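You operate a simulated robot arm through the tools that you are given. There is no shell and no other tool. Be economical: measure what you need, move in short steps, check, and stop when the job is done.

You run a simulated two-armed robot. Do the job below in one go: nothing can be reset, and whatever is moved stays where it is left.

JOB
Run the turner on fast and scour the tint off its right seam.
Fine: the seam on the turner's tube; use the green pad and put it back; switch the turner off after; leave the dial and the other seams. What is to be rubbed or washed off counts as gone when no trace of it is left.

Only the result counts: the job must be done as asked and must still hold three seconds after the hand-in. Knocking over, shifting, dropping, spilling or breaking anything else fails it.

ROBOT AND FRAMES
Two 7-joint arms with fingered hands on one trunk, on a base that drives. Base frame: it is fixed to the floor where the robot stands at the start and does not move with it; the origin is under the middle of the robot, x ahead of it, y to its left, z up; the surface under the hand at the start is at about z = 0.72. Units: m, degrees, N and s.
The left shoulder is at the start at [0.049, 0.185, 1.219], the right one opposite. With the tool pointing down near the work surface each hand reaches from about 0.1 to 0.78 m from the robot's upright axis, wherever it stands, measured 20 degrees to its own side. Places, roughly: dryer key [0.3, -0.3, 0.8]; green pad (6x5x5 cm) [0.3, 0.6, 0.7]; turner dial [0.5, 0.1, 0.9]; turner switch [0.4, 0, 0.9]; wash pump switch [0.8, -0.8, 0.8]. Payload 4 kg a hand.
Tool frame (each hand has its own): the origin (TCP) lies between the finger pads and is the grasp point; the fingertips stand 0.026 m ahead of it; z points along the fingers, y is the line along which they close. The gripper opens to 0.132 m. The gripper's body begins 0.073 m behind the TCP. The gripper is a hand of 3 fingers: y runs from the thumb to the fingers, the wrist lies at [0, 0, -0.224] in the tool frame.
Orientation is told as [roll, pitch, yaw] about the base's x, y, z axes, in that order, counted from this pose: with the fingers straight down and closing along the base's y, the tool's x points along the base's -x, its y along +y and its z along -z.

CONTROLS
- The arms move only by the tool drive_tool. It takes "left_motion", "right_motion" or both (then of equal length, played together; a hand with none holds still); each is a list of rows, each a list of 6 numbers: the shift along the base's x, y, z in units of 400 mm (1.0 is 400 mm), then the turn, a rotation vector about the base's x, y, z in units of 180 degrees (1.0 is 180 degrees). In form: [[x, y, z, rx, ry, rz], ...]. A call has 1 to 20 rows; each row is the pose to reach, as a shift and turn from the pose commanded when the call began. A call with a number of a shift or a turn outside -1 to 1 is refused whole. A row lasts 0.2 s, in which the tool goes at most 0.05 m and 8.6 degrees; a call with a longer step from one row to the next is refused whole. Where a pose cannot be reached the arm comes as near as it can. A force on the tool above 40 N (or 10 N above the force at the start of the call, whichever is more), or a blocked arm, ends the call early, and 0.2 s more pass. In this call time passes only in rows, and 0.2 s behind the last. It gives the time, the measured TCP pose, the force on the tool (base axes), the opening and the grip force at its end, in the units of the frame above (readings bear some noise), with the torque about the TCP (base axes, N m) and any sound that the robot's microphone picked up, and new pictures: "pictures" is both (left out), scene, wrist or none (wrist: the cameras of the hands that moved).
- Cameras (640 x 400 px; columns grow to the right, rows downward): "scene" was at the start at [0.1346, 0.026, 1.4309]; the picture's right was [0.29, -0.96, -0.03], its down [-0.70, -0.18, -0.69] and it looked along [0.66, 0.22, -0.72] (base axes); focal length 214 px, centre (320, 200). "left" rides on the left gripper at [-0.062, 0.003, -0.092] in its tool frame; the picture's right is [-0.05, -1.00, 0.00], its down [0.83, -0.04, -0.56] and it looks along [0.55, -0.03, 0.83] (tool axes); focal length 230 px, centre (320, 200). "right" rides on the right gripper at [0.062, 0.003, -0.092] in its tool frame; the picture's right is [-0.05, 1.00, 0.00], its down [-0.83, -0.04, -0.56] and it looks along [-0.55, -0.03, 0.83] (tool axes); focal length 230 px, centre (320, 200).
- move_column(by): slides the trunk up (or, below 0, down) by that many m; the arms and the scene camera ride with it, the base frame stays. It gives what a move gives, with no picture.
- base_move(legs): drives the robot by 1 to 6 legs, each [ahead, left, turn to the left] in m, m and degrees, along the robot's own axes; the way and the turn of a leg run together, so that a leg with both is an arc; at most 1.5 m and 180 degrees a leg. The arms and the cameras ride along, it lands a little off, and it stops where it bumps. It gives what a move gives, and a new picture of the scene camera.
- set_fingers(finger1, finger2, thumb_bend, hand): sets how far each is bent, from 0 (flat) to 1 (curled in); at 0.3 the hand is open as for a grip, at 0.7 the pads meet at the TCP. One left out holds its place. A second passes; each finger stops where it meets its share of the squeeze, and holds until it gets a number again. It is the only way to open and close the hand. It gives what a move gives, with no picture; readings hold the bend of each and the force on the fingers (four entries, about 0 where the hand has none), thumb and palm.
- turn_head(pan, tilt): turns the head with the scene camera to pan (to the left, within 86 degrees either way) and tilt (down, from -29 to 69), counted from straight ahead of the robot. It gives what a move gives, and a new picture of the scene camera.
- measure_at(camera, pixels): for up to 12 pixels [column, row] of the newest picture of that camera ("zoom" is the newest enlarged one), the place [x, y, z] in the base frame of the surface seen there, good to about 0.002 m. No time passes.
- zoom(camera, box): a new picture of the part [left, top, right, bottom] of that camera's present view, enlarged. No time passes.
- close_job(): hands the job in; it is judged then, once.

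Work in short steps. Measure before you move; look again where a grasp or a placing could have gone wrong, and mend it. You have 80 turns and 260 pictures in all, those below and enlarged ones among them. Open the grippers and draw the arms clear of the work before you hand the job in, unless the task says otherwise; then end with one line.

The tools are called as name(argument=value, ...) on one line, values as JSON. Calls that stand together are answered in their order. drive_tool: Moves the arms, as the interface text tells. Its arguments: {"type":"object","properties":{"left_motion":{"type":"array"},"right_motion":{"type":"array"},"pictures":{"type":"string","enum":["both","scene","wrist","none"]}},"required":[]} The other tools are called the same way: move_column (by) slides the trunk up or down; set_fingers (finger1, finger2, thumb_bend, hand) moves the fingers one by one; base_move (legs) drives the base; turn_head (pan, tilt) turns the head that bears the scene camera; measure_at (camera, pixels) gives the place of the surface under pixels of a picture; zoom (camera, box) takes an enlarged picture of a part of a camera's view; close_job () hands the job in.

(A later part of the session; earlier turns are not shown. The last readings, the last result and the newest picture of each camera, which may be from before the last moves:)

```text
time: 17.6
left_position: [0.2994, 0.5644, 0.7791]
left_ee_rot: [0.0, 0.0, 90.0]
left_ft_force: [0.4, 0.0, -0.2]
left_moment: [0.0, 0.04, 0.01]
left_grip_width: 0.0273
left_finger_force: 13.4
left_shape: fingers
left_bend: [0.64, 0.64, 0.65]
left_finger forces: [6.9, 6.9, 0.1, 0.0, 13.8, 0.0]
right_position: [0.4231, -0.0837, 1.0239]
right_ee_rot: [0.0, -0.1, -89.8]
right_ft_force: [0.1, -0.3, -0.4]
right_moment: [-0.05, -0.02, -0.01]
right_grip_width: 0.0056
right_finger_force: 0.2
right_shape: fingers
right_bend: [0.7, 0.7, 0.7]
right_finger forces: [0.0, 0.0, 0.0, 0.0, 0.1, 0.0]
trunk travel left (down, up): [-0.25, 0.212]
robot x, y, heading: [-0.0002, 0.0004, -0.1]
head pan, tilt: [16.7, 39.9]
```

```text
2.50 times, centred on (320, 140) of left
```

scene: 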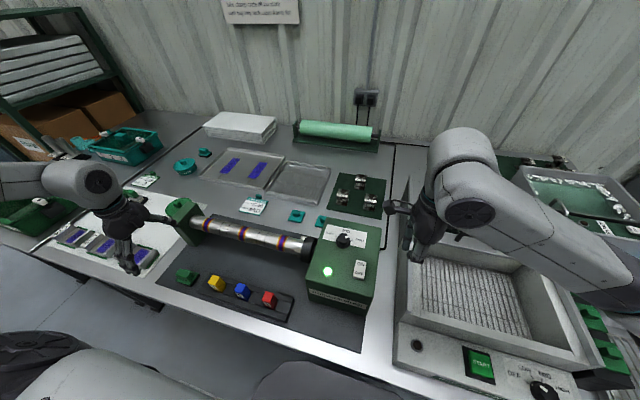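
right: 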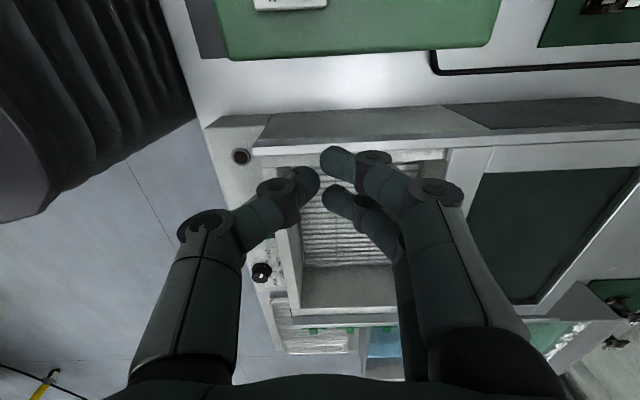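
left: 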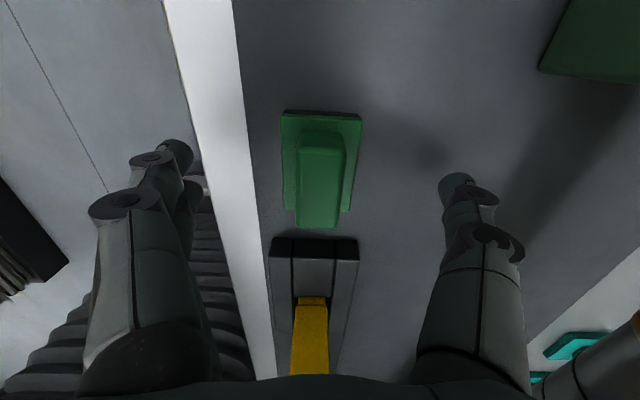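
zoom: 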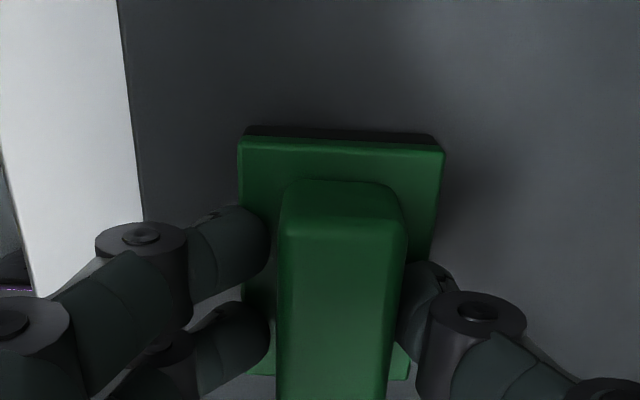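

Firm grip (13 N, width 0.027). I lift the pad straight up to z 1.0 and re-measure the tube around the right seam.

drive_tool(left_motion=[[0, 0, 0.05, 0, 0, 0], [0, 0, 0.15, 0, 0, 0], [0, 0, 0.25, 0, 0, 0], [0, 0, 0.35, 0, 0, 0], [0, 0, 0.45, 0, 0, 0], [0, 0, 0.55, 0, 0, 0]], pictures="both")

zoom(camera="scene", box=[250, 215, 330, 265])

zoom(camera="left", box=[200, 60, 440, 220])

```text
time: 19.0
left_position: [0.2996, 0.5651, 1.001]
left_ee_rot: [0.0, -0.1, 90.0]
left_ft_force: [0.1, 0.1, -0.7]
left_moment: [0.0, 0.0, 0.03]
left_grip_width: 0.0273
left_finger_force: 13.9
left_shape: fingers
left_bend: [0.64, 0.64, 0.65]
left_finger forces: [6.9, 6.8, 0.0, 0.1, 13.8, 0.0]
right_position: [0.4224, -0.0849, 1.0231]
right_ee_rot: [0.0, 0.0, -89.8]
right_ft_force: [-0.2, 0.6, -1.0]
right_moment: [-0.01, 0.01, 0.01]
right_grip_width: 0.0057
right_finger_force: 0.0
right_shape: fingers
right_bend: [0.7, 0.7, 0.7]
right_finger forces: [0.0, 0.1, 0.0, 0.0, 0.1, 0.0]
trunk travel left (down, up): [-0.25, 0.212]
robot x, y, heading: [-0.0016, 0.001, -0.0]
head pan, tilt: [16.7, 39.9]
```

scene: 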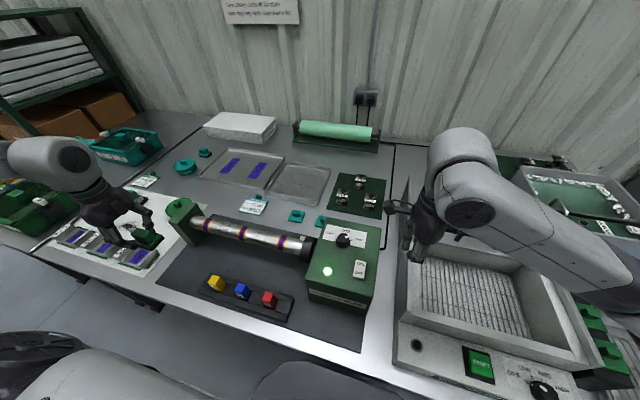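
left: 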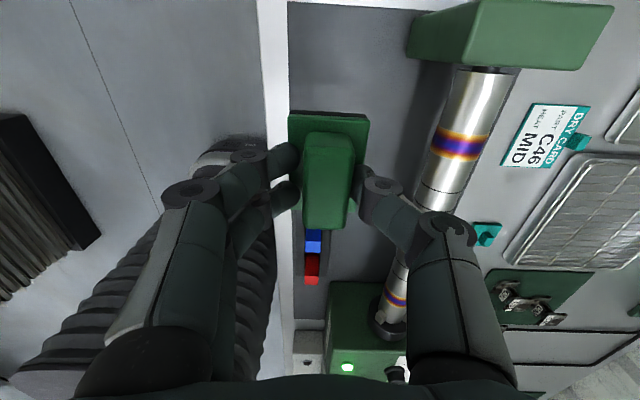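

```text
8.00 times, centred on (290, 240) of scene
```

zoom: 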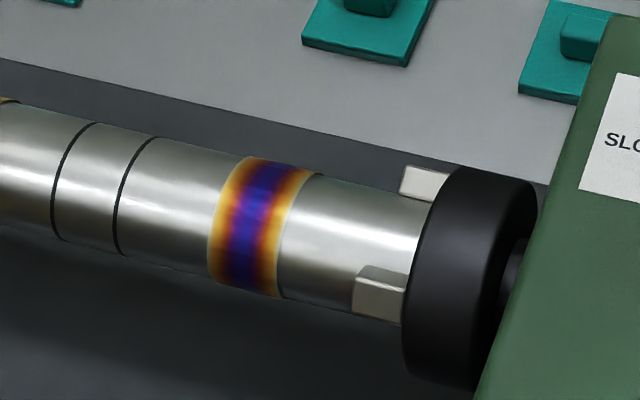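

```text
2.50 times, centred on (320, 140) of left
```

zoom: 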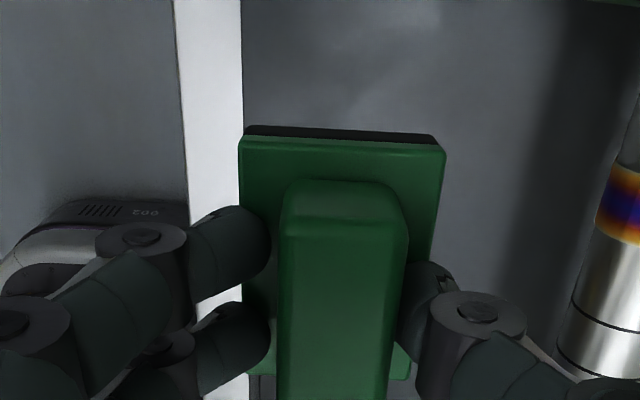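

I re-zoom the scene on the seam to measure exact tube geometry.

zoom(camera="scene", box=[250, 215, 330, 265])

measure_at(camera="zoom", pixels=[[265, 165], [258, 190], [250, 215], [246, 240], [243, 265], [242, 283], [218, 230], [282, 250], [425, 175], [405, 185], [360, 290], [120, 200]])

```text
8.00 times, centred on (290, 240) of scene
```

zoom: 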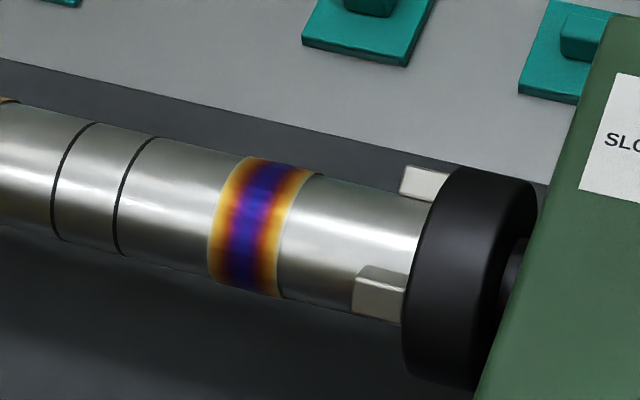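

```text
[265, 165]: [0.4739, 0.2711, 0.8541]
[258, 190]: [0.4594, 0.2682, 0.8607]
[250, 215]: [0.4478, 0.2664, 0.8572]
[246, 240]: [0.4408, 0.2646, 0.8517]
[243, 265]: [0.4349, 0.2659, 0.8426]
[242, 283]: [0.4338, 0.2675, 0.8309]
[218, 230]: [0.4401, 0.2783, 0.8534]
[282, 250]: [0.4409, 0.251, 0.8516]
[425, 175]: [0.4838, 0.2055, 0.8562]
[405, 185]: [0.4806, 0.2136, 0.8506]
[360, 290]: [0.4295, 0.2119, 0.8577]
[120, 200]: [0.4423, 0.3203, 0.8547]
```

The tube axis is x≈0.461, z≈0.833, r≈0.0275; seam spans y 0.251–0.281, jaws end at y≈0.218. I move the pad above the seam (0.461, 0.267) at z 1.0.

drive_tool(left_motion=[[0.05, -0.09, 0, 0, 0, 0], [0.1, -0.18, 0, 0, 0, 0], [0.15, -0.275, 0, 0, 0, 0], [0.2, -0.37, 0, 0, 0, 0], [0.25, -0.46, 0, 0, 0, 0], [0.3, -0.55, 0, 0, 0, 0], [0.35, -0.645, 0, 0, 0, 0], [0.402, -0.744, 0, 0, 0, 0], [0.402, -0.744, -0.1, 0, 0, 0]], pictures="both")

zoom(camera="scene", box=[200, 160, 360, 280])

zoom(camera="left", box=[200, 60, 440, 220])

```text
time: 21.0
left_position: [0.4619, 0.2671, 0.9588]
left_ee_rot: [0.1, 0.1, 90.1]
left_ft_force: [0.0, -0.4, -1.8]
left_moment: [-0.03, 0.03, 0.0]
left_grip_width: 0.0269
left_finger_force: 12.9
left_shape: fingers
left_bend: [0.65, 0.65, 0.65]
left_finger forces: [6.8, 6.7, 0.0, 0.0, 13.5, 0.1]
right_position: [0.4236, -0.083, 1.0218]
right_ee_rot: [-0.1, -0.1, -89.8]
right_ft_force: [0.7, 0.6, 0.3]
right_moment: [0.0, 0.02, 0.02]
right_grip_width: 0.0059
right_finger_force: 0.0
right_shape: fingers
right_bend: [0.7, 0.7, 0.7]
right_finger forces: [0.0, 0.0, 0.0, 0.0, 0.0, 0.1]
trunk travel left (down, up): [-0.25, 0.212]
robot x, y, heading: [0.0018, 0.0, -0.1]
head pan, tilt: [16.7, 39.9]
```

scene: 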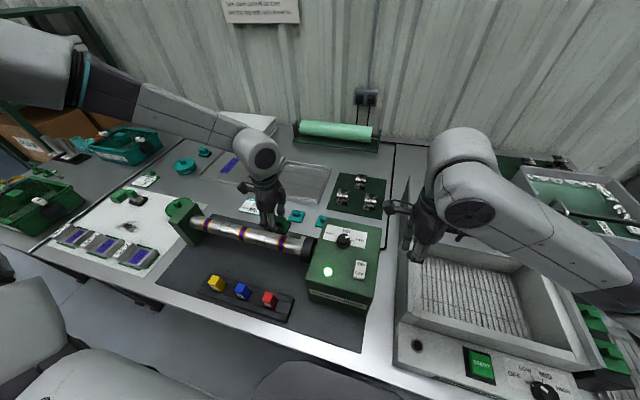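
left: 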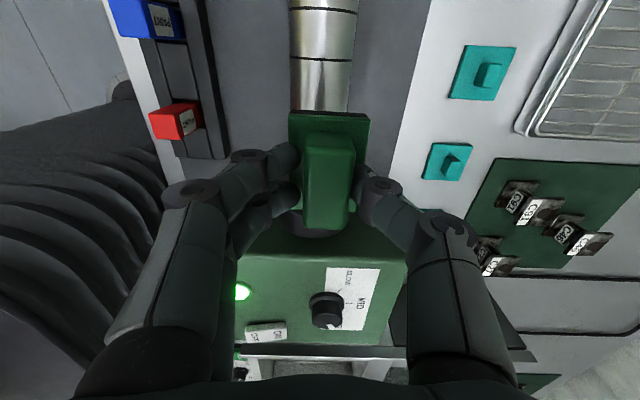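

```text
3.33 times, centred on (280, 220) of scene
```

zoom: 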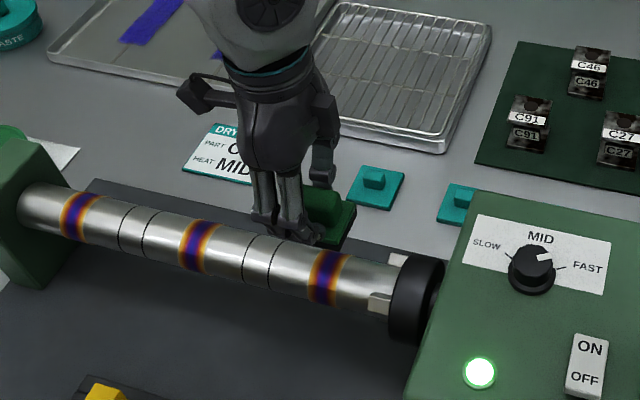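

```text
2.50 times, centred on (320, 140) of left
```

zoom: 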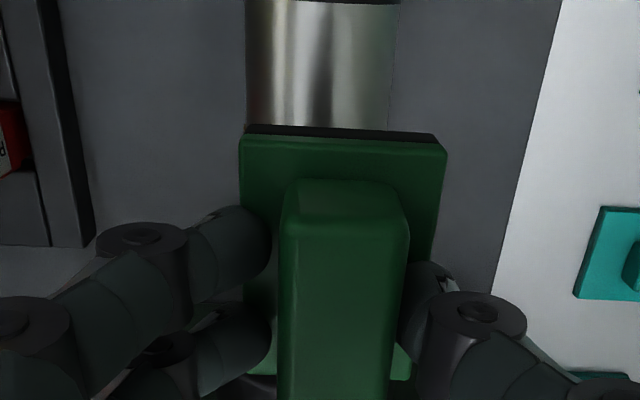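

Pad is centred over the seam, in the clear of the jaws. I lower slowly towards contact.

drive_tool(left_motion=[[0, 0, -0.07, 0, 0, 0], [0, 0, -0.1, 0, 0, 0], [0, 0, -0.11, 0, 0, 0], [0, 0, -0.117, 0, 0, 0], [0, 0, -0.12, 0, 0, 0]], pictures="none")

```text
time: 22.2
left_position: [0.4614, 0.2661, 0.912]
left_ee_rot: [0.0, 0.0, 90.0]
left_ft_force: [-0.2, 0.2, -0.9]
left_moment: [-0.01, 0.0, 0.04]
left_grip_width: 0.0273
left_finger_force: 13.2
left_shape: fingers
left_bend: [0.65, 0.65, 0.65]
left_finger forces: [6.7, 6.6, 0.0, 0.0, 13.5, 0.0]
right_position: [0.4222, -0.0838, 1.0223]
right_ee_rot: [0.0, 0.0, -89.8]
right_ft_force: [-0.3, 1.0, -0.2]
right_moment: [-0.01, -0.02, 0.0]
right_grip_width: 0.0057
right_finger_force: 0.0
right_shape: fingers
right_bend: [0.7, 0.7, 0.7]
right_finger forces: [0.1, 0.1, 0.0, 0.0, 0.0, 0.1]
trunk travel left (down, up): [-0.25, 0.212]
robot x, y, heading: [-0.0036, -0.0023, -0.1]
head pan, tilt: [16.7, 39.9]
```

No contact yet at z 0.912. I go down in 1 mm steps.

drive_tool(left_motion=[[0, 0, -0.0025, 0, 0, 0], [0, 0, -0.005, 0, 0, 0], [0, 0, -0.0075, 0, 0, 0], [0, 0, -0.01, 0, 0, 0]], pictures="none")

```text
time: 23.2
left_position: [0.4616, 0.2664, 0.9065]
left_ee_rot: [0.0, 0.0, 90.0]
left_ft_force: [0.3, 1.1, -1.1]
left_moment: [0.02, -0.01, 0.0]
left_grip_width: 0.0272
left_finger_force: 12.9
left_shape: fingers
left_bend: [0.65, 0.65, 0.65]
left_finger forces: [6.7, 6.7, 0.0, 0.1, 13.5, 0.1]
right_position: [0.4231, -0.0843, 1.0224]
right_ee_rot: [0.0, 0.0, -89.9]
right_ft_force: [0.7, 0.1, 1.0]
right_moment: [0.02, 0.01, -0.03]
right_grip_width: 0.0058
right_finger_force: 0.0
right_shape: fingers
right_bend: [0.7, 0.7, 0.7]
right_finger forces: [0.0, 0.0, 0.0, 0.0, 0.0, 0.0]
trunk travel left (down, up): [-0.25, 0.212]
robot x, y, heading: [0.0007, 0.0002, 0.0]
head pan, tilt: [16.7, 39.9]
```

Still no force; I look.

zoom(camera="scene", box=[230, 190, 330, 270])

zoom(camera="left", box=[200, 60, 440, 220])

```text
5.00 times, centred on (280, 230) of scene
```

zoom: 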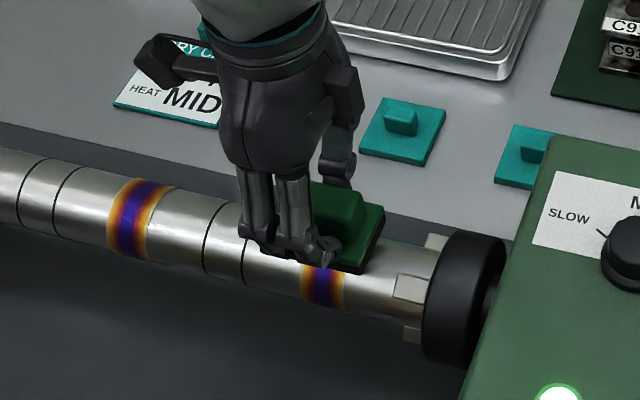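

```text
2.50 times, centred on (320, 140) of left
```

zoom: 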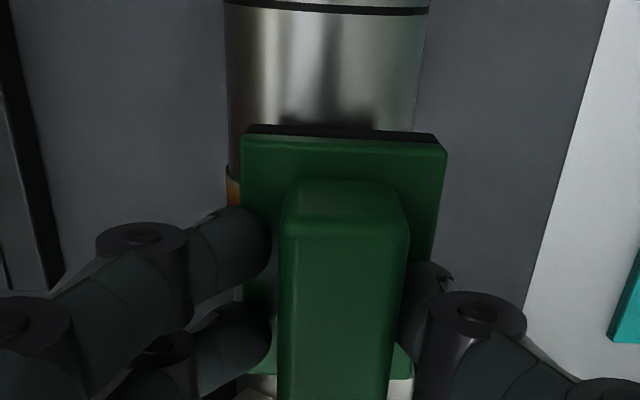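

Very close above the tube. I keep lowering in 1 mm steps.

drive_tool(left_motion=[[0, 0, -0.0025, 0, 0, 0], [0, 0, -0.005, 0, 0, 0], [0, 0, -0.0075, 0, 0, 0], [0, 0, -0.01, 0, 0, 0]], pictures="none")

```text
time: 24.2
left_position: [0.4635, 0.2657, 0.9046]
left_ee_rot: [-0.1, 0.1, 90.0]
left_ft_force: [7.0, 0.4, 12.6]
left_moment: [0.02, -0.22, 0.01]
left_grip_width: 0.0278
left_finger_force: 15.2
left_shape: fingers
left_bend: [0.68, 0.68, 0.65]
left_finger forces: [5.5, 5.6, 0.0, 0.1, 19.5, 0.0]
right_position: [0.4227, -0.0855, 1.0232]
right_ee_rot: [-0.1, 0.0, -89.8]
right_ft_force: [0.0, -1.1, 0.7]
right_moment: [0.01, 0.02, -0.01]
right_grip_width: 0.0056
right_finger_force: 0.1
right_shape: fingers
right_bend: [0.7, 0.7, 0.7]
right_finger forces: [0.1, 0.0, 0.1, 0.0, 0.1, 0.0]
trunk travel left (down, up): [-0.25, 0.212]
robot x, y, heading: [0.0016, 0.0006, -0.1]
head pan, tilt: [16.7, 39.9]
```

Contact: 12.6 N down-force, 7 N drag. I hold with a small ±3 mm y sweep for 3 s.

drive_tool(left_motion=[[0, 0.004, 0, 0, 0, 0], [0, 0.008, 0, 0, 0, 0], [0, 0.008, 0, 0, 0, 0], [0, 0.004, 0, 0, 0, 0], [0, 0, 0, 0, 0, 0], [0, -0.004, 0, 0, 0, 0], [0, -0.008, 0, 0, 0, 0], [0, -0.008, 0, 0, 0, 0], [0, -0.004, 0, 0, 0, 0], [0, 0, 0, 0, 0, 0], [0, 0.004, 0, 0, 0, 0], [0, 0.008, 0, 0, 0, 0], [0, 0.004, 0, 0, 0, 0], [0, 0, 0, 0, 0, 0]], pictures="wrist")

zoom(camera="scene", box=[230, 190, 330, 270])

```text
time: 27.2
left_position: [0.4624, 0.2671, 0.9042]
left_ee_rot: [-0.1, 0.0, 90.0]
left_ft_force: [9.2, 0.8, 18.9]
left_moment: [0.04, -0.37, 0.0]
left_grip_width: 0.0268
left_finger_force: 19.4
left_shape: fingers
left_bend: [0.69, 0.69, 0.66]
left_finger forces: [6.9, 6.3, 0.0, 0.1, 25.6, 0.0]
right_position: [0.4219, -0.085, 1.0229]
right_ee_rot: [0.1, 0.0, -89.9]
right_ft_force: [-0.5, 0.0, 0.3]
right_moment: [-0.02, 0.0, -0.03]
right_grip_width: 0.0056
right_finger_force: 0.0
right_shape: fingers
right_bend: [0.7, 0.7, 0.7]
right_finger forces: [0.0, 0.1, 0.1, 0.0, 0.0, 0.0]
trunk travel left (down, up): [-0.25, 0.212]
robot x, y, heading: [-0.0016, 0.0007, -0.2]
head pan, tilt: [16.7, 39.9]
```

left: 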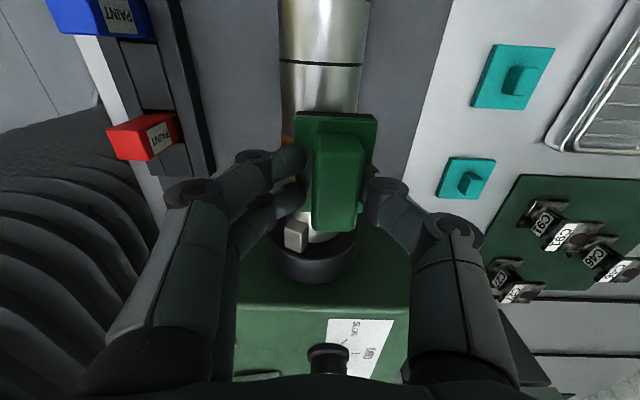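

```text
5.00 times, centred on (280, 230) of scene
```

zoom: 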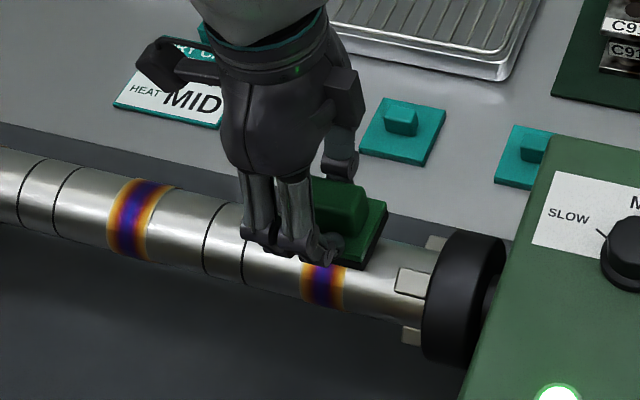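

Seam shows no visible fading yet after ~4 s; tube is turning (jaw moved). I keep scouring for 4 s with a wider sweep and compare.

drive_tool(left_motion=[[0, 0.005, 0, 0, 0, 0], [0, 0.01, 0, 0, 0, 0], [0, 0.015, 0, 0, 0, 0], [0, 0.02, 0, 0, 0, 0], [0, 0.015, 0, 0, 0, 0], [0, 0.01, 0, 0, 0, 0], [0, 0.005, 0, 0, 0, 0], [0, 0, 0, 0, 0, 0], [0, -0.005, 0, 0, 0, 0], [0, -0.01, 0, 0, 0, 0], [0, -0.015, 0, 0, 0, 0], [0, -0.015, 0, 0, 0, 0], [0, -0.01, 0, 0, 0, 0], [0, -0.005, 0, 0, 0, 0], [0, 0, 0, 0, 0, 0], [0, 0.005, 0, 0, 0, 0], [0, 0.01, 0, 0, 0, 0], [0, 0.01, 0, 0, 0, 0], [0, 0.005, 0, 0, 0, 0], [0, 0, 0, 0, 0, 0]], pictures="none")

zoom(camera="scene", box=[230, 190, 330, 270])

```text
time: 31.4
left_position: [0.4607, 0.2678, 0.9044]
left_ee_rot: [-0.1, -0.1, 90.0]
left_ft_force: [9.5, 0.5, 17.5]
left_moment: [0.04, -0.41, 0.01]
left_grip_width: 0.0273
left_finger_force: 19.1
left_shape: fingers
left_bend: [0.69, 0.69, 0.66]
left_finger forces: [6.9, 6.7, 0.0, 0.0, 25.2, 0.0]
right_position: [0.4238, -0.0836, 1.0229]
right_ee_rot: [0.1, 0.1, -89.8]
right_ft_force: [0.0, 0.0, -0.8]
right_moment: [0.01, 0.01, -0.03]
right_grip_width: 0.0057
right_finger_force: 0.1
right_shape: fingers
right_bend: [0.7, 0.7, 0.7]
right_finger forces: [0.0, 0.0, 0.1, 0.0, 0.0, 0.0]
trunk travel left (down, up): [-0.25, 0.212]
robot x, y, heading: [-0.0005, -0.0037, -0.2]
head pan, tilt: [16.7, 39.9]
```

```text
5.00 times, centred on (280, 230) of scene
```

zoom: 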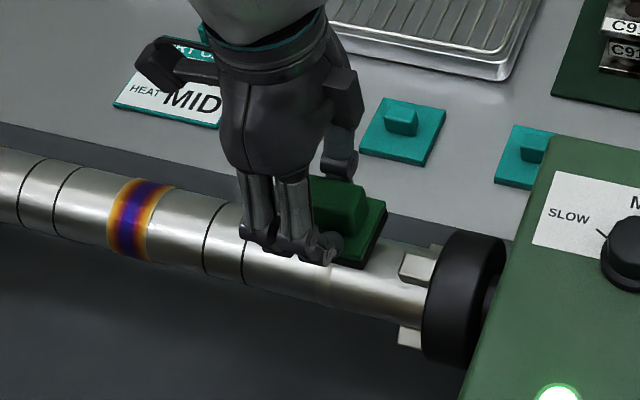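

The tint appears gone. I lift the pad and inspect the seam closely.

drive_tool(left_motion=[[0, 0, 0.06, 0, 0, 0], [0, 0, 0.16, 0, 0, 0], [0, 0.1, 0.24, 0, 0, 0], [0, 0.2, 0.24, 0, 0, 0]], pictures="both")

zoom(camera="scene", box=[250, 215, 330, 265])

zoom(camera="left", box=[220, 100, 440, 260])

```text
refused: row 3 steps farther than a row can; nothing moved
```

```text
8.00 times, centred on (290, 240) of scene
```

zoom: 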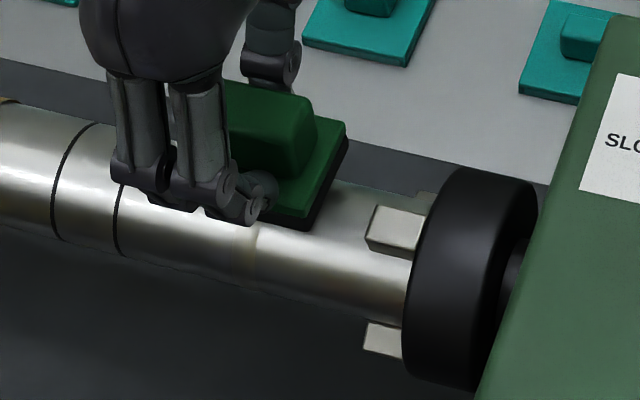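

```text
2.50 times, centred on (330, 180) of left
```

zoom: 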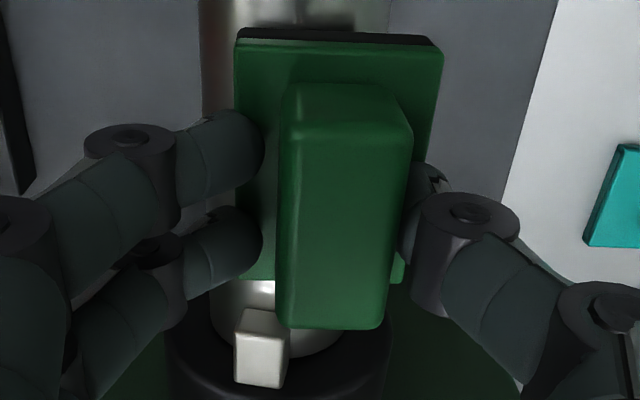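

A faint warm line may remain at (255,240), the seam's right edge. I scour 4 s more with sweep biased slightly to -y (pad edge stays >1 cm off the jaws).

drive_tool(left_motion=[[0, -0.005, 0, 0, 0, 0], [0, -0.01, 0, 0, 0, 0], [0, -0.015, 0, 0, 0, 0], [0, -0.015, 0, 0, 0, 0], [0, -0.015, 0, 0, 0, 0], [0, -0.015, 0, 0, 0, 0], [0, -0.01, 0, 0, 0, 0], [0, -0.005, 0, 0, 0, 0], [0, 0, 0, 0, 0, 0], [0, 0.005, 0, 0, 0, 0], [0, 0.01, 0, 0, 0, 0], [0, 0.01, 0, 0, 0, 0], [0, 0.005, 0, 0, 0, 0], [0, 0, 0, 0, 0, 0], [0, -0.005, 0, 0, 0, 0], [0, -0.01, 0, 0, 0, 0], [0, -0.01, 0, 0, 0, 0], [0, -0.01, 0, 0, 0, 0], [0, -0.005, 0, 0, 0, 0], [0, 0, 0, 0, 0, 0]], pictures="none")

drive_tool(left_motion=[[0, 0, 0.06, 0, 0, 0], [0, 0, 0.16, 0, 0, 0], [0, 0.05, 0.24, 0, 0, 0], [0, 0.15, 0.24, 0, 0, 0], [0, 0.25, 0.24, 0, 0, 0]], pictures="both")

zoom(camera="scene", box=[250, 215, 330, 265])

zoom(camera="left", box=[220, 140, 440, 300])

```text
time: 35.6
left_position: [0.4609, 0.2662, 0.9039]
left_ee_rot: [0.1, 0.0, 90.1]
left_ft_force: [9.8, -1.6, 18.3]
left_moment: [-0.07, -0.36, -0.02]
left_grip_width: 0.0271
left_finger_force: 20.2
left_shape: fingers
left_bend: [0.7, 0.7, 0.66]
left_finger forces: [6.9, 7.1, 0.0, 0.0, 26.7, 0.1]
right_position: [0.4225, -0.0849, 1.0234]
right_ee_rot: [-0.1, 0.0, -89.8]
right_ft_force: [0.1, 0.1, 0.1]
right_moment: [0.01, 0.0, 0.01]
right_grip_width: 0.0057
right_finger_force: 0.0
right_shape: fingers
right_bend: [0.7, 0.7, 0.7]
right_finger forces: [0.0, 0.0, 0.0, 0.0, 0.0, 0.1]
trunk travel left (down, up): [-0.25, 0.212]
robot x, y, heading: [0.0018, -0.0009, -0.2]
head pan, tilt: [16.7, 39.9]
```

```text
time: 36.8
left_position: [0.4622, 0.3662, 0.9996]
left_ee_rot: [0.0, 0.0, 90.0]
left_ft_force: [0.5, 0.0, -1.4]
left_moment: [-0.01, -0.01, 0.01]
left_grip_width: 0.0269
left_finger_force: 14.4
left_shape: fingers
left_bend: [0.66, 0.66, 0.66]
left_finger forces: [6.6, 6.5, 0.1, 0.0, 15.5, 0.1]
right_position: [0.4216, -0.0831, 1.0237]
right_ee_rot: [0.1, -0.1, -89.7]
right_ft_force: [-0.2, 0.6, 0.1]
right_moment: [-0.01, 0.03, -0.01]
right_grip_width: 0.0058
right_finger_force: 0.0
right_shape: fingers
right_bend: [0.7, 0.7, 0.7]
right_finger forces: [0.1, 0.0, 0.0, 0.0, 0.1, 0.1]
trunk travel left (down, up): [-0.25, 0.212]
robot x, y, heading: [-0.0013, -0.0002, 0.0]
head pan, tilt: [16.7, 39.9]
```

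scene: 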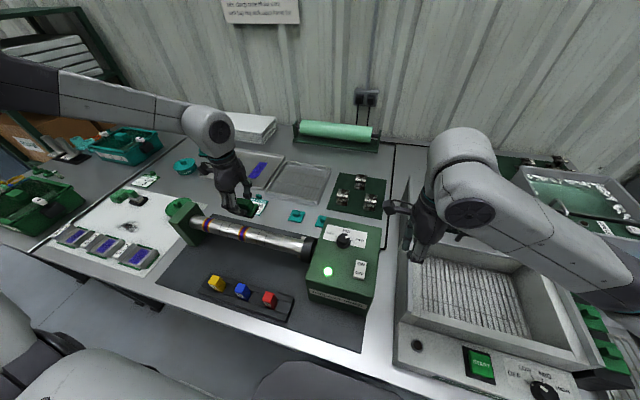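
left: 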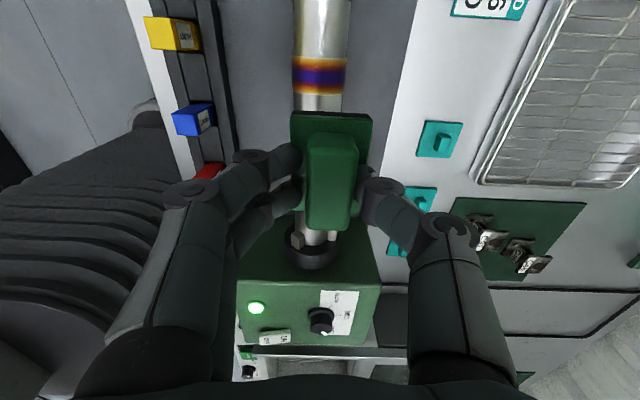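

```text
8.00 times, centred on (290, 240) of scene
```

zoom: 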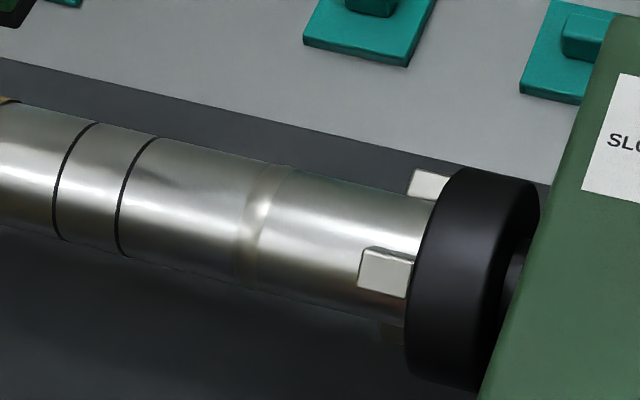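

```text
2.50 times, centred on (330, 220) of left
```

zoom: 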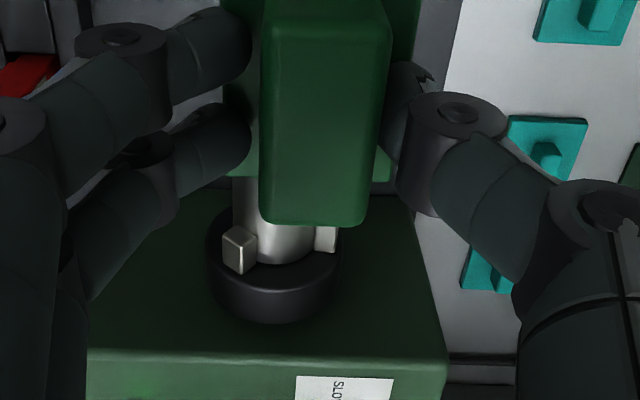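

Only a steel bead seems left. I zoom in tighter to look for any remaining tint and compare with the wrist.

zoom(camera="scene", box=[268, 226, 300, 250])

zoom(camera="scene", box=[205, 212, 261, 254])

```text
16.00 times, centred on (284, 238) of scene
```

zoom: 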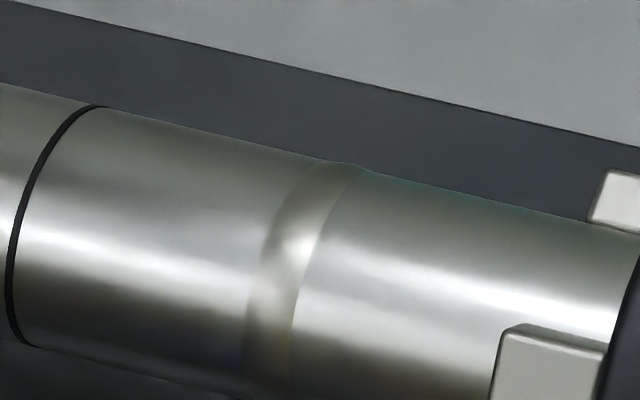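

```text
9.52 times, centred on (233, 233) of scene
```

zoom: 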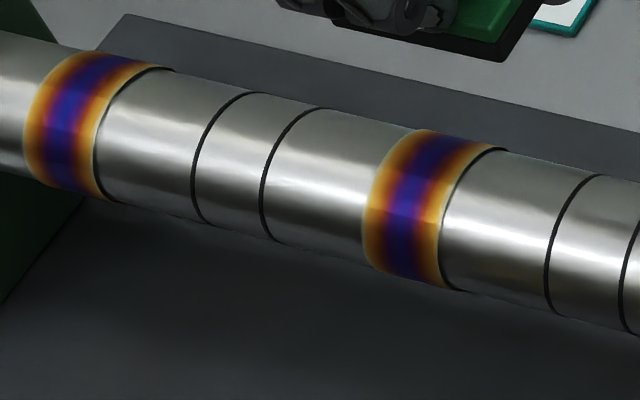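

Flanks are bare; the bead (300,240) has a very slightly warm tone that could be residue. I'll scour another 4 s at the same place and compare.

drive_tool(left_motion=[[0, -0.1, 0, 0, 0, 0], [0, -0.2, 0, 0, 0, 0], [0, -0.25, -0.08, 0, 0, 0], [0, -0.25, -0.17, 0, 0, 0], [0, -0.25, -0.215, 0, 0, 0], [0, -0.25, -0.23, 0, 0, 0], [0, -0.25, -0.24, 0, 0, 0], [0, -0.245, -0.241, 0, 0, 0], [0, -0.24, -0.241, 0, 0, 0], [0, -0.24, -0.241, 0, 0, 0], [0, -0.245, -0.241, 0, 0, 0], [0, -0.25, -0.241, 0, 0, 0], [0, -0.255, -0.241, 0, 0, 0], [0, -0.26, -0.241, 0, 0, 0], [0, -0.265, -0.241, 0, 0, 0], [0, -0.26, -0.241, 0, 0, 0], [0, -0.255, -0.241, 0, 0, 0], [0, -0.25, -0.241, 0, 0, 0], [0, -0.245, -0.241, 0, 0, 0], [0, -0.25, -0.241, 0, 0, 0]], pictures="none")

drive_tool(left_motion=[[0, 0.005, 0, 0, 0, 0], [0, 0.01, 0, 0, 0, 0], [0, 0.005, 0, 0, 0, 0], [0, 0, 0, 0, 0, 0], [0, -0.005, 0, 0, 0, 0], [0, -0.01, 0, 0, 0, 0], [0, -0.005, 0, 0, 0, 0], [0, 0, 0, 0, 0, 0], [0, 0, 0, 0, 0, 0], [0, 0, 0, 0, 0, 0], [0, 0, 0.06, 0, 0, 0], [0, 0, 0.16, 0, 0, 0], [0, 0.05, 0.24, 0, 0, 0], [0, 0.15, 0.24, 0, 0, 0], [0, 0.25, 0.24, 0, 0, 0]], pictures="none")

zoom(camera="scene", box=[268, 226, 300, 250])

```text
time: 41.0
left_position: [0.4617, 0.2675, 0.9044]
left_ee_rot: [-0.2, -0.2, 90.1]
left_ft_force: [12.1, 1.6, 23.3]
left_moment: [0.06, -0.46, 0.02]
left_grip_width: 0.027
left_finger_force: 22.7
left_shape: fingers
left_bend: [0.7, 0.7, 0.66]
left_finger forces: [6.8, 7.2, 0.1, 0.1, 31.4, 0.1]
right_position: [0.4225, -0.0839, 1.0234]
right_ee_rot: [-0.1, 0.0, -89.8]
right_ft_force: [0.4, 0.5, -0.2]
right_moment: [0.0, 0.0, -0.02]
right_grip_width: 0.0057
right_finger_force: 0.1
right_shape: fingers
right_bend: [0.7, 0.7, 0.7]
right_finger forces: [0.0, 0.0, 0.0, 0.0, 0.0, 0.0]
trunk travel left (down, up): [-0.25, 0.212]
robot x, y, heading: [-0.0009, -0.0001, 0.2]
head pan, tilt: [16.7, 39.9]
```

```text
time: 44.2
left_position: [0.4624, 0.3681, 0.9982]
left_ee_rot: [0.0, 0.0, 90.0]
left_ft_force: [-1.1, -0.2, -0.7]
left_moment: [-0.01, 0.03, 0.03]
left_grip_width: 0.0268
left_finger_force: 14.8
left_shape: fingers
left_bend: [0.67, 0.67, 0.66]
left_finger forces: [6.6, 6.6, 0.0, 0.0, 16.9, 0.0]
right_position: [0.4227, -0.0835, 1.0236]
right_ee_rot: [0.1, -0.2, -89.8]
right_ft_force: [-0.1, 0.2, -0.4]
right_moment: [0.0, -0.05, 0.01]
right_grip_width: 0.0059
right_finger_force: 0.1
right_shape: fingers
right_bend: [0.7, 0.7, 0.7]
right_finger forces: [0.0, 0.0, 0.1, 0.0, 0.0, 0.1]
trunk travel left (down, up): [-0.25, 0.212]
robot x, y, heading: [-0.0006, 0.0005, 0.2]
head pan, tilt: [16.7, 39.9]
```

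```text
16.00 times, centred on (284, 238) of scene
```

zoom: 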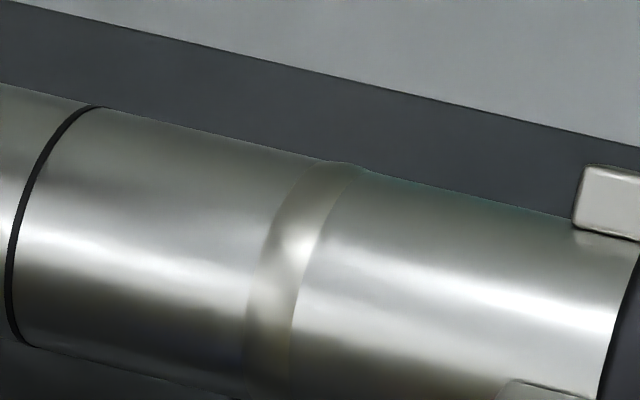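

Unchanged, so that is the bead's own steel: tint is gone. Now the right hand goes over the OFF end (TCP x≈0.391) to press it.

drive_tool(right_motion=[[-0.02, 0.06, 0, 0, 0, 0], [-0.04, 0.12, 0, 0, 0, 0], [-0.06, 0.18, 0, 0, 0, 0], [-0.0775, 0.25, 0, 0, 0, 0], [-0.0775, 0.25, -0.09, 0, 0, 0], [-0.0775, 0.25, -0.18, 0, 0, 0]], pictures="wrist")

zoom(camera="right", box=[200, 60, 440, 220])

zoom(camera="scene", box=[290, 190, 410, 300])

```text
time: 45.6
left_position: [0.463, 0.3665, 0.9996]
left_ee_rot: [0.0, 0.0, 90.0]
left_ft_force: [0.7, -0.9, -0.1]
left_moment: [-0.02, 0.03, 0.01]
left_grip_width: 0.027
left_finger_force: 14.9
left_shape: fingers
left_bend: [0.67, 0.67, 0.66]
left_finger forces: [6.7, 6.5, 0.0, 0.1, 16.9, 0.0]
right_position: [0.3913, 0.0148, 0.95]
right_ee_rot: [0.0, 0.1, -89.9]
right_ft_force: [-0.1, 0.5, 0.3]
right_moment: [0.02, 0.0, 0.02]
right_grip_width: 0.0056
right_finger_force: 0.0
right_shape: fingers
right_bend: [0.7, 0.7, 0.7]
right_finger forces: [0.1, 0.0, 0.1, 0.0, 0.1, 0.0]
trunk travel left (down, up): [-0.25, 0.212]
robot x, y, heading: [-0.0061, 0.0042, 0.0]
head pan, tilt: [16.7, 39.9]
```

right: 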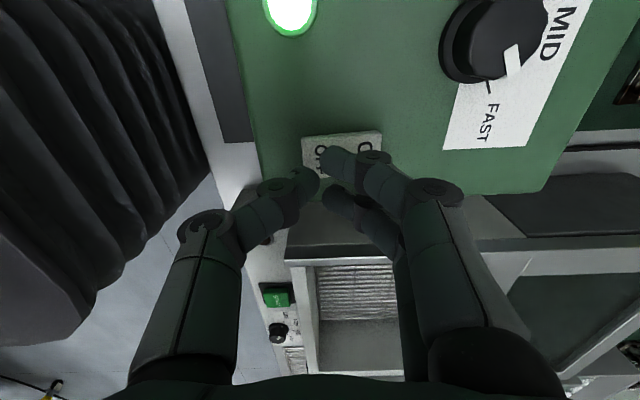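

```text
2.50 times, centred on (320, 140) of right
```

zoom: 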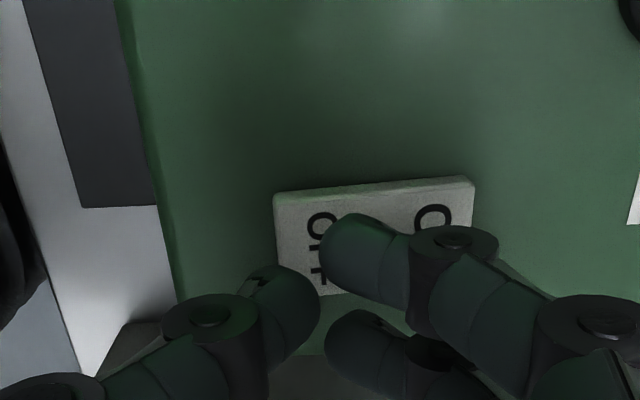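

```text
3.64 times, centred on (350, 245) of scene
```

zoom: 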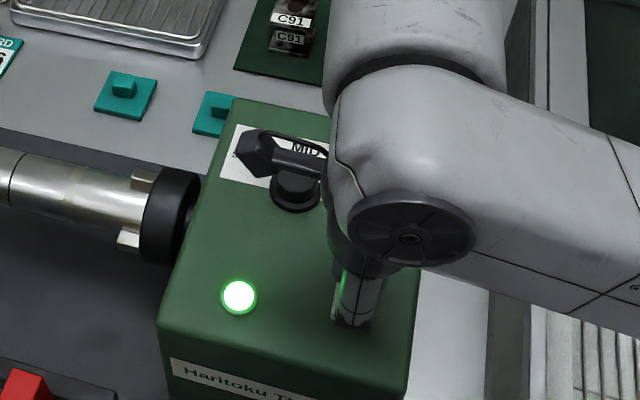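

Thumb and finger both sit on the OFF half. I press down with a 3 mm shift to +y.

drive_tool(right_motion=[[0, 0.0075, -0.03, 0, 0, 0], [0, 0.0075, -0.045, 0, 0, 0], [0, 0.0075, -0.057, 0, 0, 0], [0, 0.0075, -0.067, 0, 0, 0], [0, 0.0075, -0.074, 0, 0, 0]], pictures="wrist")

zoom(camera="scene", box=[250, 190, 410, 300])

```text
time: 46.8
left_position: [0.4621, 0.3665, 1.0015]
left_ee_rot: [-0.2, 0.0, 90.1]
left_ft_force: [0.0, 0.4, -0.8]
left_moment: [0.02, 0.02, 0.05]
left_grip_width: 0.027
left_finger_force: 14.6
left_shape: fingers
left_bend: [0.67, 0.67, 0.66]
left_finger forces: [6.6, 6.6, 0.1, 0.0, 17.0, 0.0]
right_position: [0.391, 0.0195, 0.9254]
right_ee_rot: [0.4, 0.2, -89.9]
right_ft_force: [3.3, -2.2, 31.3]
right_moment: [-0.06, -0.04, 0.02]
right_grip_width: 0.0026
right_finger_force: 14.9
right_shape: fingers
right_bend: [0.72, 0.72, 0.71]
right_finger forces: [10.4, 10.7, 0.0, 0.0, 9.6, 0.1]
trunk travel left (down, up): [-0.25, 0.212]
robot x, y, heading: [-0.0009, 0.0, -0.0]
head pan, tilt: [16.7, 39.9]
```

right: 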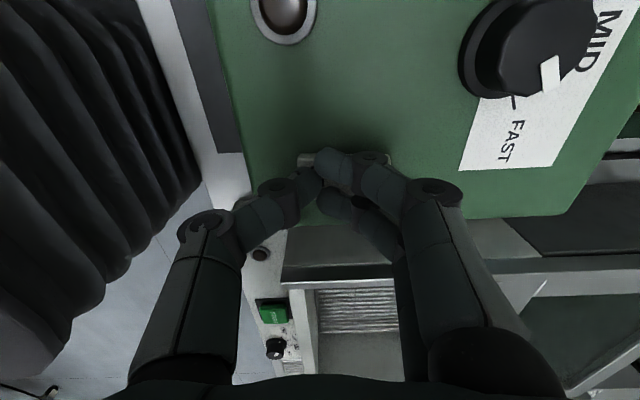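

```text
3.64 times, centred on (330, 245) of scene
```

zoom: 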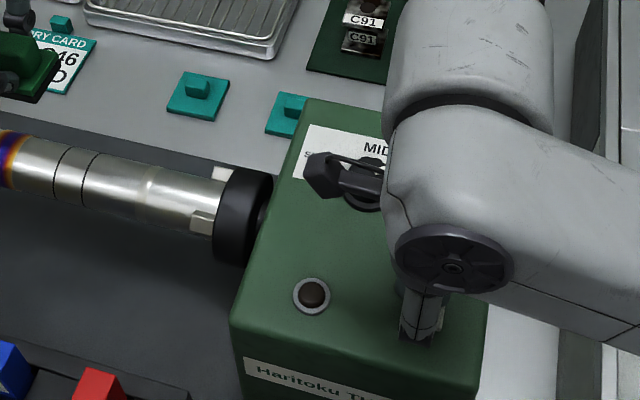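

Lamp is out: turner off. I lift the right hand away and carry the pad back above its place at z 1.0.

drive_tool(right_motion=[[0, 0, 0.08, 0, 0, 0], [0, 0, 0.16, 0, 0, 0], [0, 0, 0.25, 0, 0, 0], [0, -0.07, 0.25, 0, 0, 0], [0, -0.15, 0.25, 0, 0, 0], [0, -0.22, 0.25, 0, 0, 0], [0, -0.3, 0.25, 0, 0, 0], [0, -0.3, 0.25, 0, 0, 0]], left_motion=[[-0.05, 0.062, 0, 0, 0, 0], [-0.1, 0.124, 0, 0, 0, 0], [-0.15, 0.186, 0, 0, 0, 0], [-0.2, 0.248, 0, 0, 0, 0], [-0.25, 0.31, 0, 0, 0, 0], [-0.3, 0.372, 0, 0, 0, 0], [-0.35, 0.434, 0, 0, 0, 0], [-0.402, 0.494, 0, 0, 0, 0]], pictures="both")

zoom(camera="scene", box=[90, 190, 210, 270])

zoom(camera="left", box=[200, 60, 440, 220])

zoom(camera="scene", box=[180, 190, 400, 320])

```text
time: 48.6
left_position: [0.2988, 0.5657, 0.9971]
left_ee_rot: [0.0, 0.0, 90.0]
left_ft_force: [0.6, 0.3, -1.2]
left_moment: [0.0, -0.01, 0.0]
left_grip_width: 0.0269
left_finger_force: 15.2
left_shape: fingers
left_bend: [0.67, 0.67, 0.66]
left_finger forces: [6.7, 6.5, 0.1, 0.0, 16.5, 0.1]
right_position: [0.3899, -0.1, 1.0218]
right_ee_rot: [0.0, -0.1, -89.8]
right_ft_force: [0.2, -0.2, -0.4]
right_moment: [-0.03, 0.01, -0.04]
right_grip_width: 0.0053
right_finger_force: 0.1
right_shape: fingers
right_bend: [0.7, 0.7, 0.7]
right_finger forces: [0.0, 0.1, 0.0, 0.1, 0.0, 0.1]
trunk travel left (down, up): [-0.25, 0.212]
robot x, y, heading: [0.0028, -0.0022, 0.1]
head pan, tilt: [16.7, 39.9]
```

scene: 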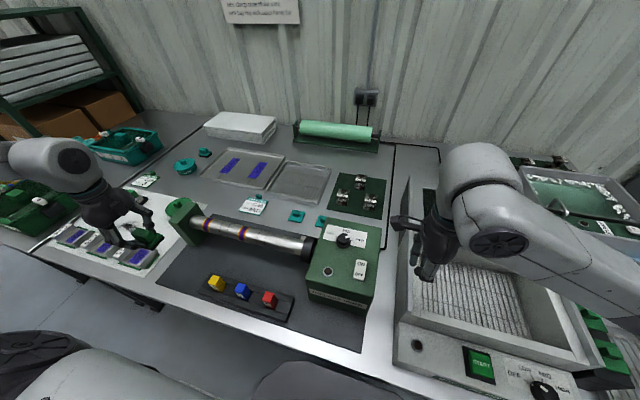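
right: 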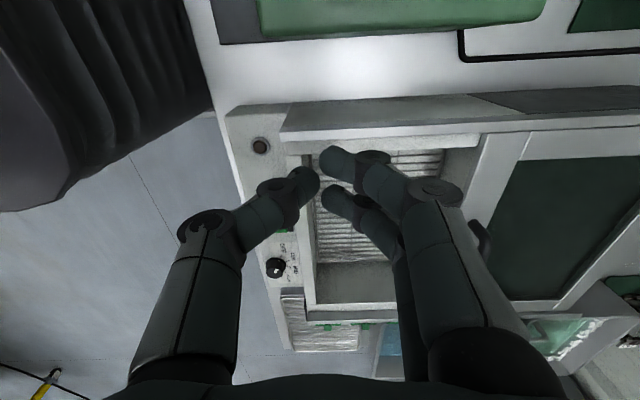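
left: 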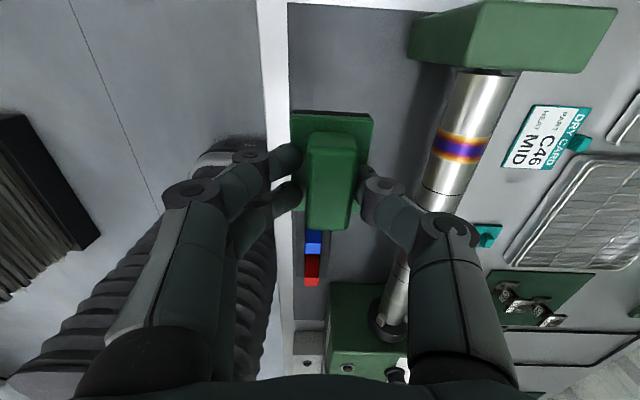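

```text
5.00 times, centred on (150, 230) of scene
```

zoom: 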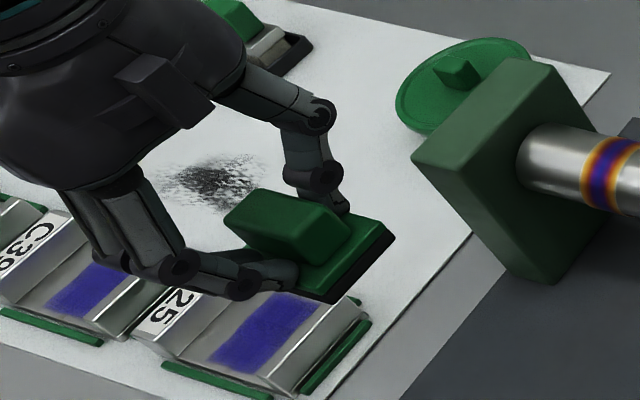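

```text
2.50 times, centred on (320, 140) of left
```

zoom: 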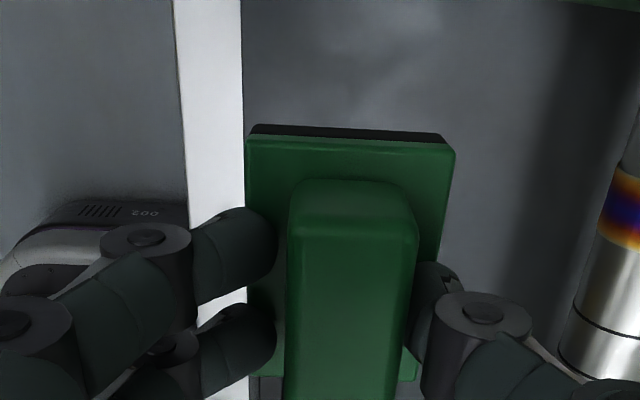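

```text
2.91 times, centred on (290, 255) of scene
```

zoom: 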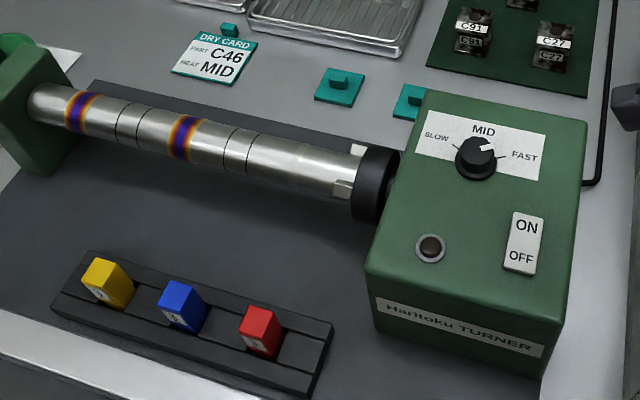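

Turner off, dial on FAST, the other seams untouched. The pad has slid about 2 mm to +x in the grip; I lower it to its old spot with x -2 mm.

drive_tool(left_motion=[[-0.005, 0, -0.1, 0, 0, 0], [-0.005, 0, -0.2, 0, 0, 0], [-0.005, 0, -0.3, 0, 0, 0], [-0.005, 0, -0.4, 0, 0, 0], [-0.005, 0, -0.49, 0, 0, 0], [-0.005, 0, -0.53, 0, 0, 0], [-0.005, 0, -0.542, 0, 0, 0], [-0.005, 0, -0.548, 0, 0, 0]], pictures="wrist")

zoom(camera="scene", box=[130, 240, 230, 310])

```text
time: 50.4
left_position: [0.2984, 0.5648, 0.7805]
left_ee_rot: [0.0, 0.1, 90.1]
left_ft_force: [-0.4, -0.4, -0.5]
left_moment: [0.01, -0.02, 0.02]
left_grip_width: 0.0265
left_finger_force: 14.1
left_shape: fingers
left_bend: [0.67, 0.67, 0.66]
left_finger forces: [6.6, 6.4, 0.1, 0.0, 16.2, 0.0]
right_position: [0.3898, -0.1, 1.0213]
right_ee_rot: [0.0, 0.0, -89.7]
right_ft_force: [-0.1, 0.3, -0.6]
right_moment: [-0.01, -0.05, 0.0]
right_grip_width: 0.0052
right_finger_force: 0.0
right_shape: fingers
right_bend: [0.7, 0.7, 0.7]
right_finger forces: [0.0, 0.0, 0.0, 0.0, 0.0, 0.1]
trunk travel left (down, up): [-0.25, 0.212]
robot x, y, heading: [0.0013, -0.0009, 0.1]
head pan, tilt: [16.7, 39.9]
```

left: 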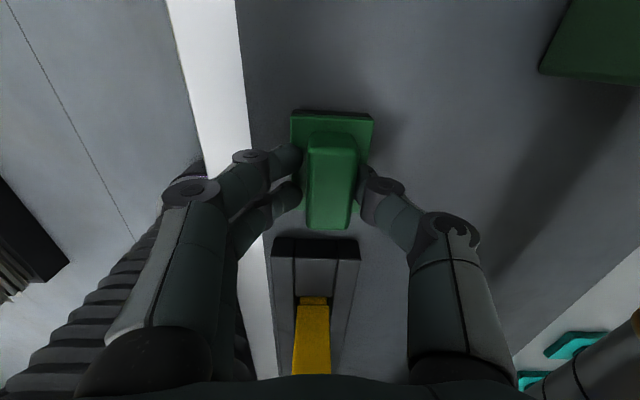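

```text
5.71 times, centred on (180, 275) of scene
```

zoom: 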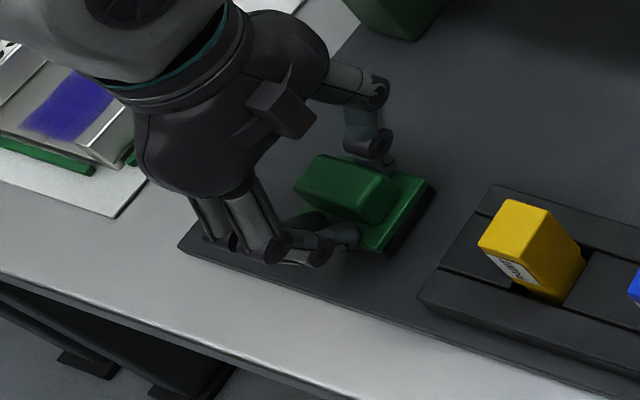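

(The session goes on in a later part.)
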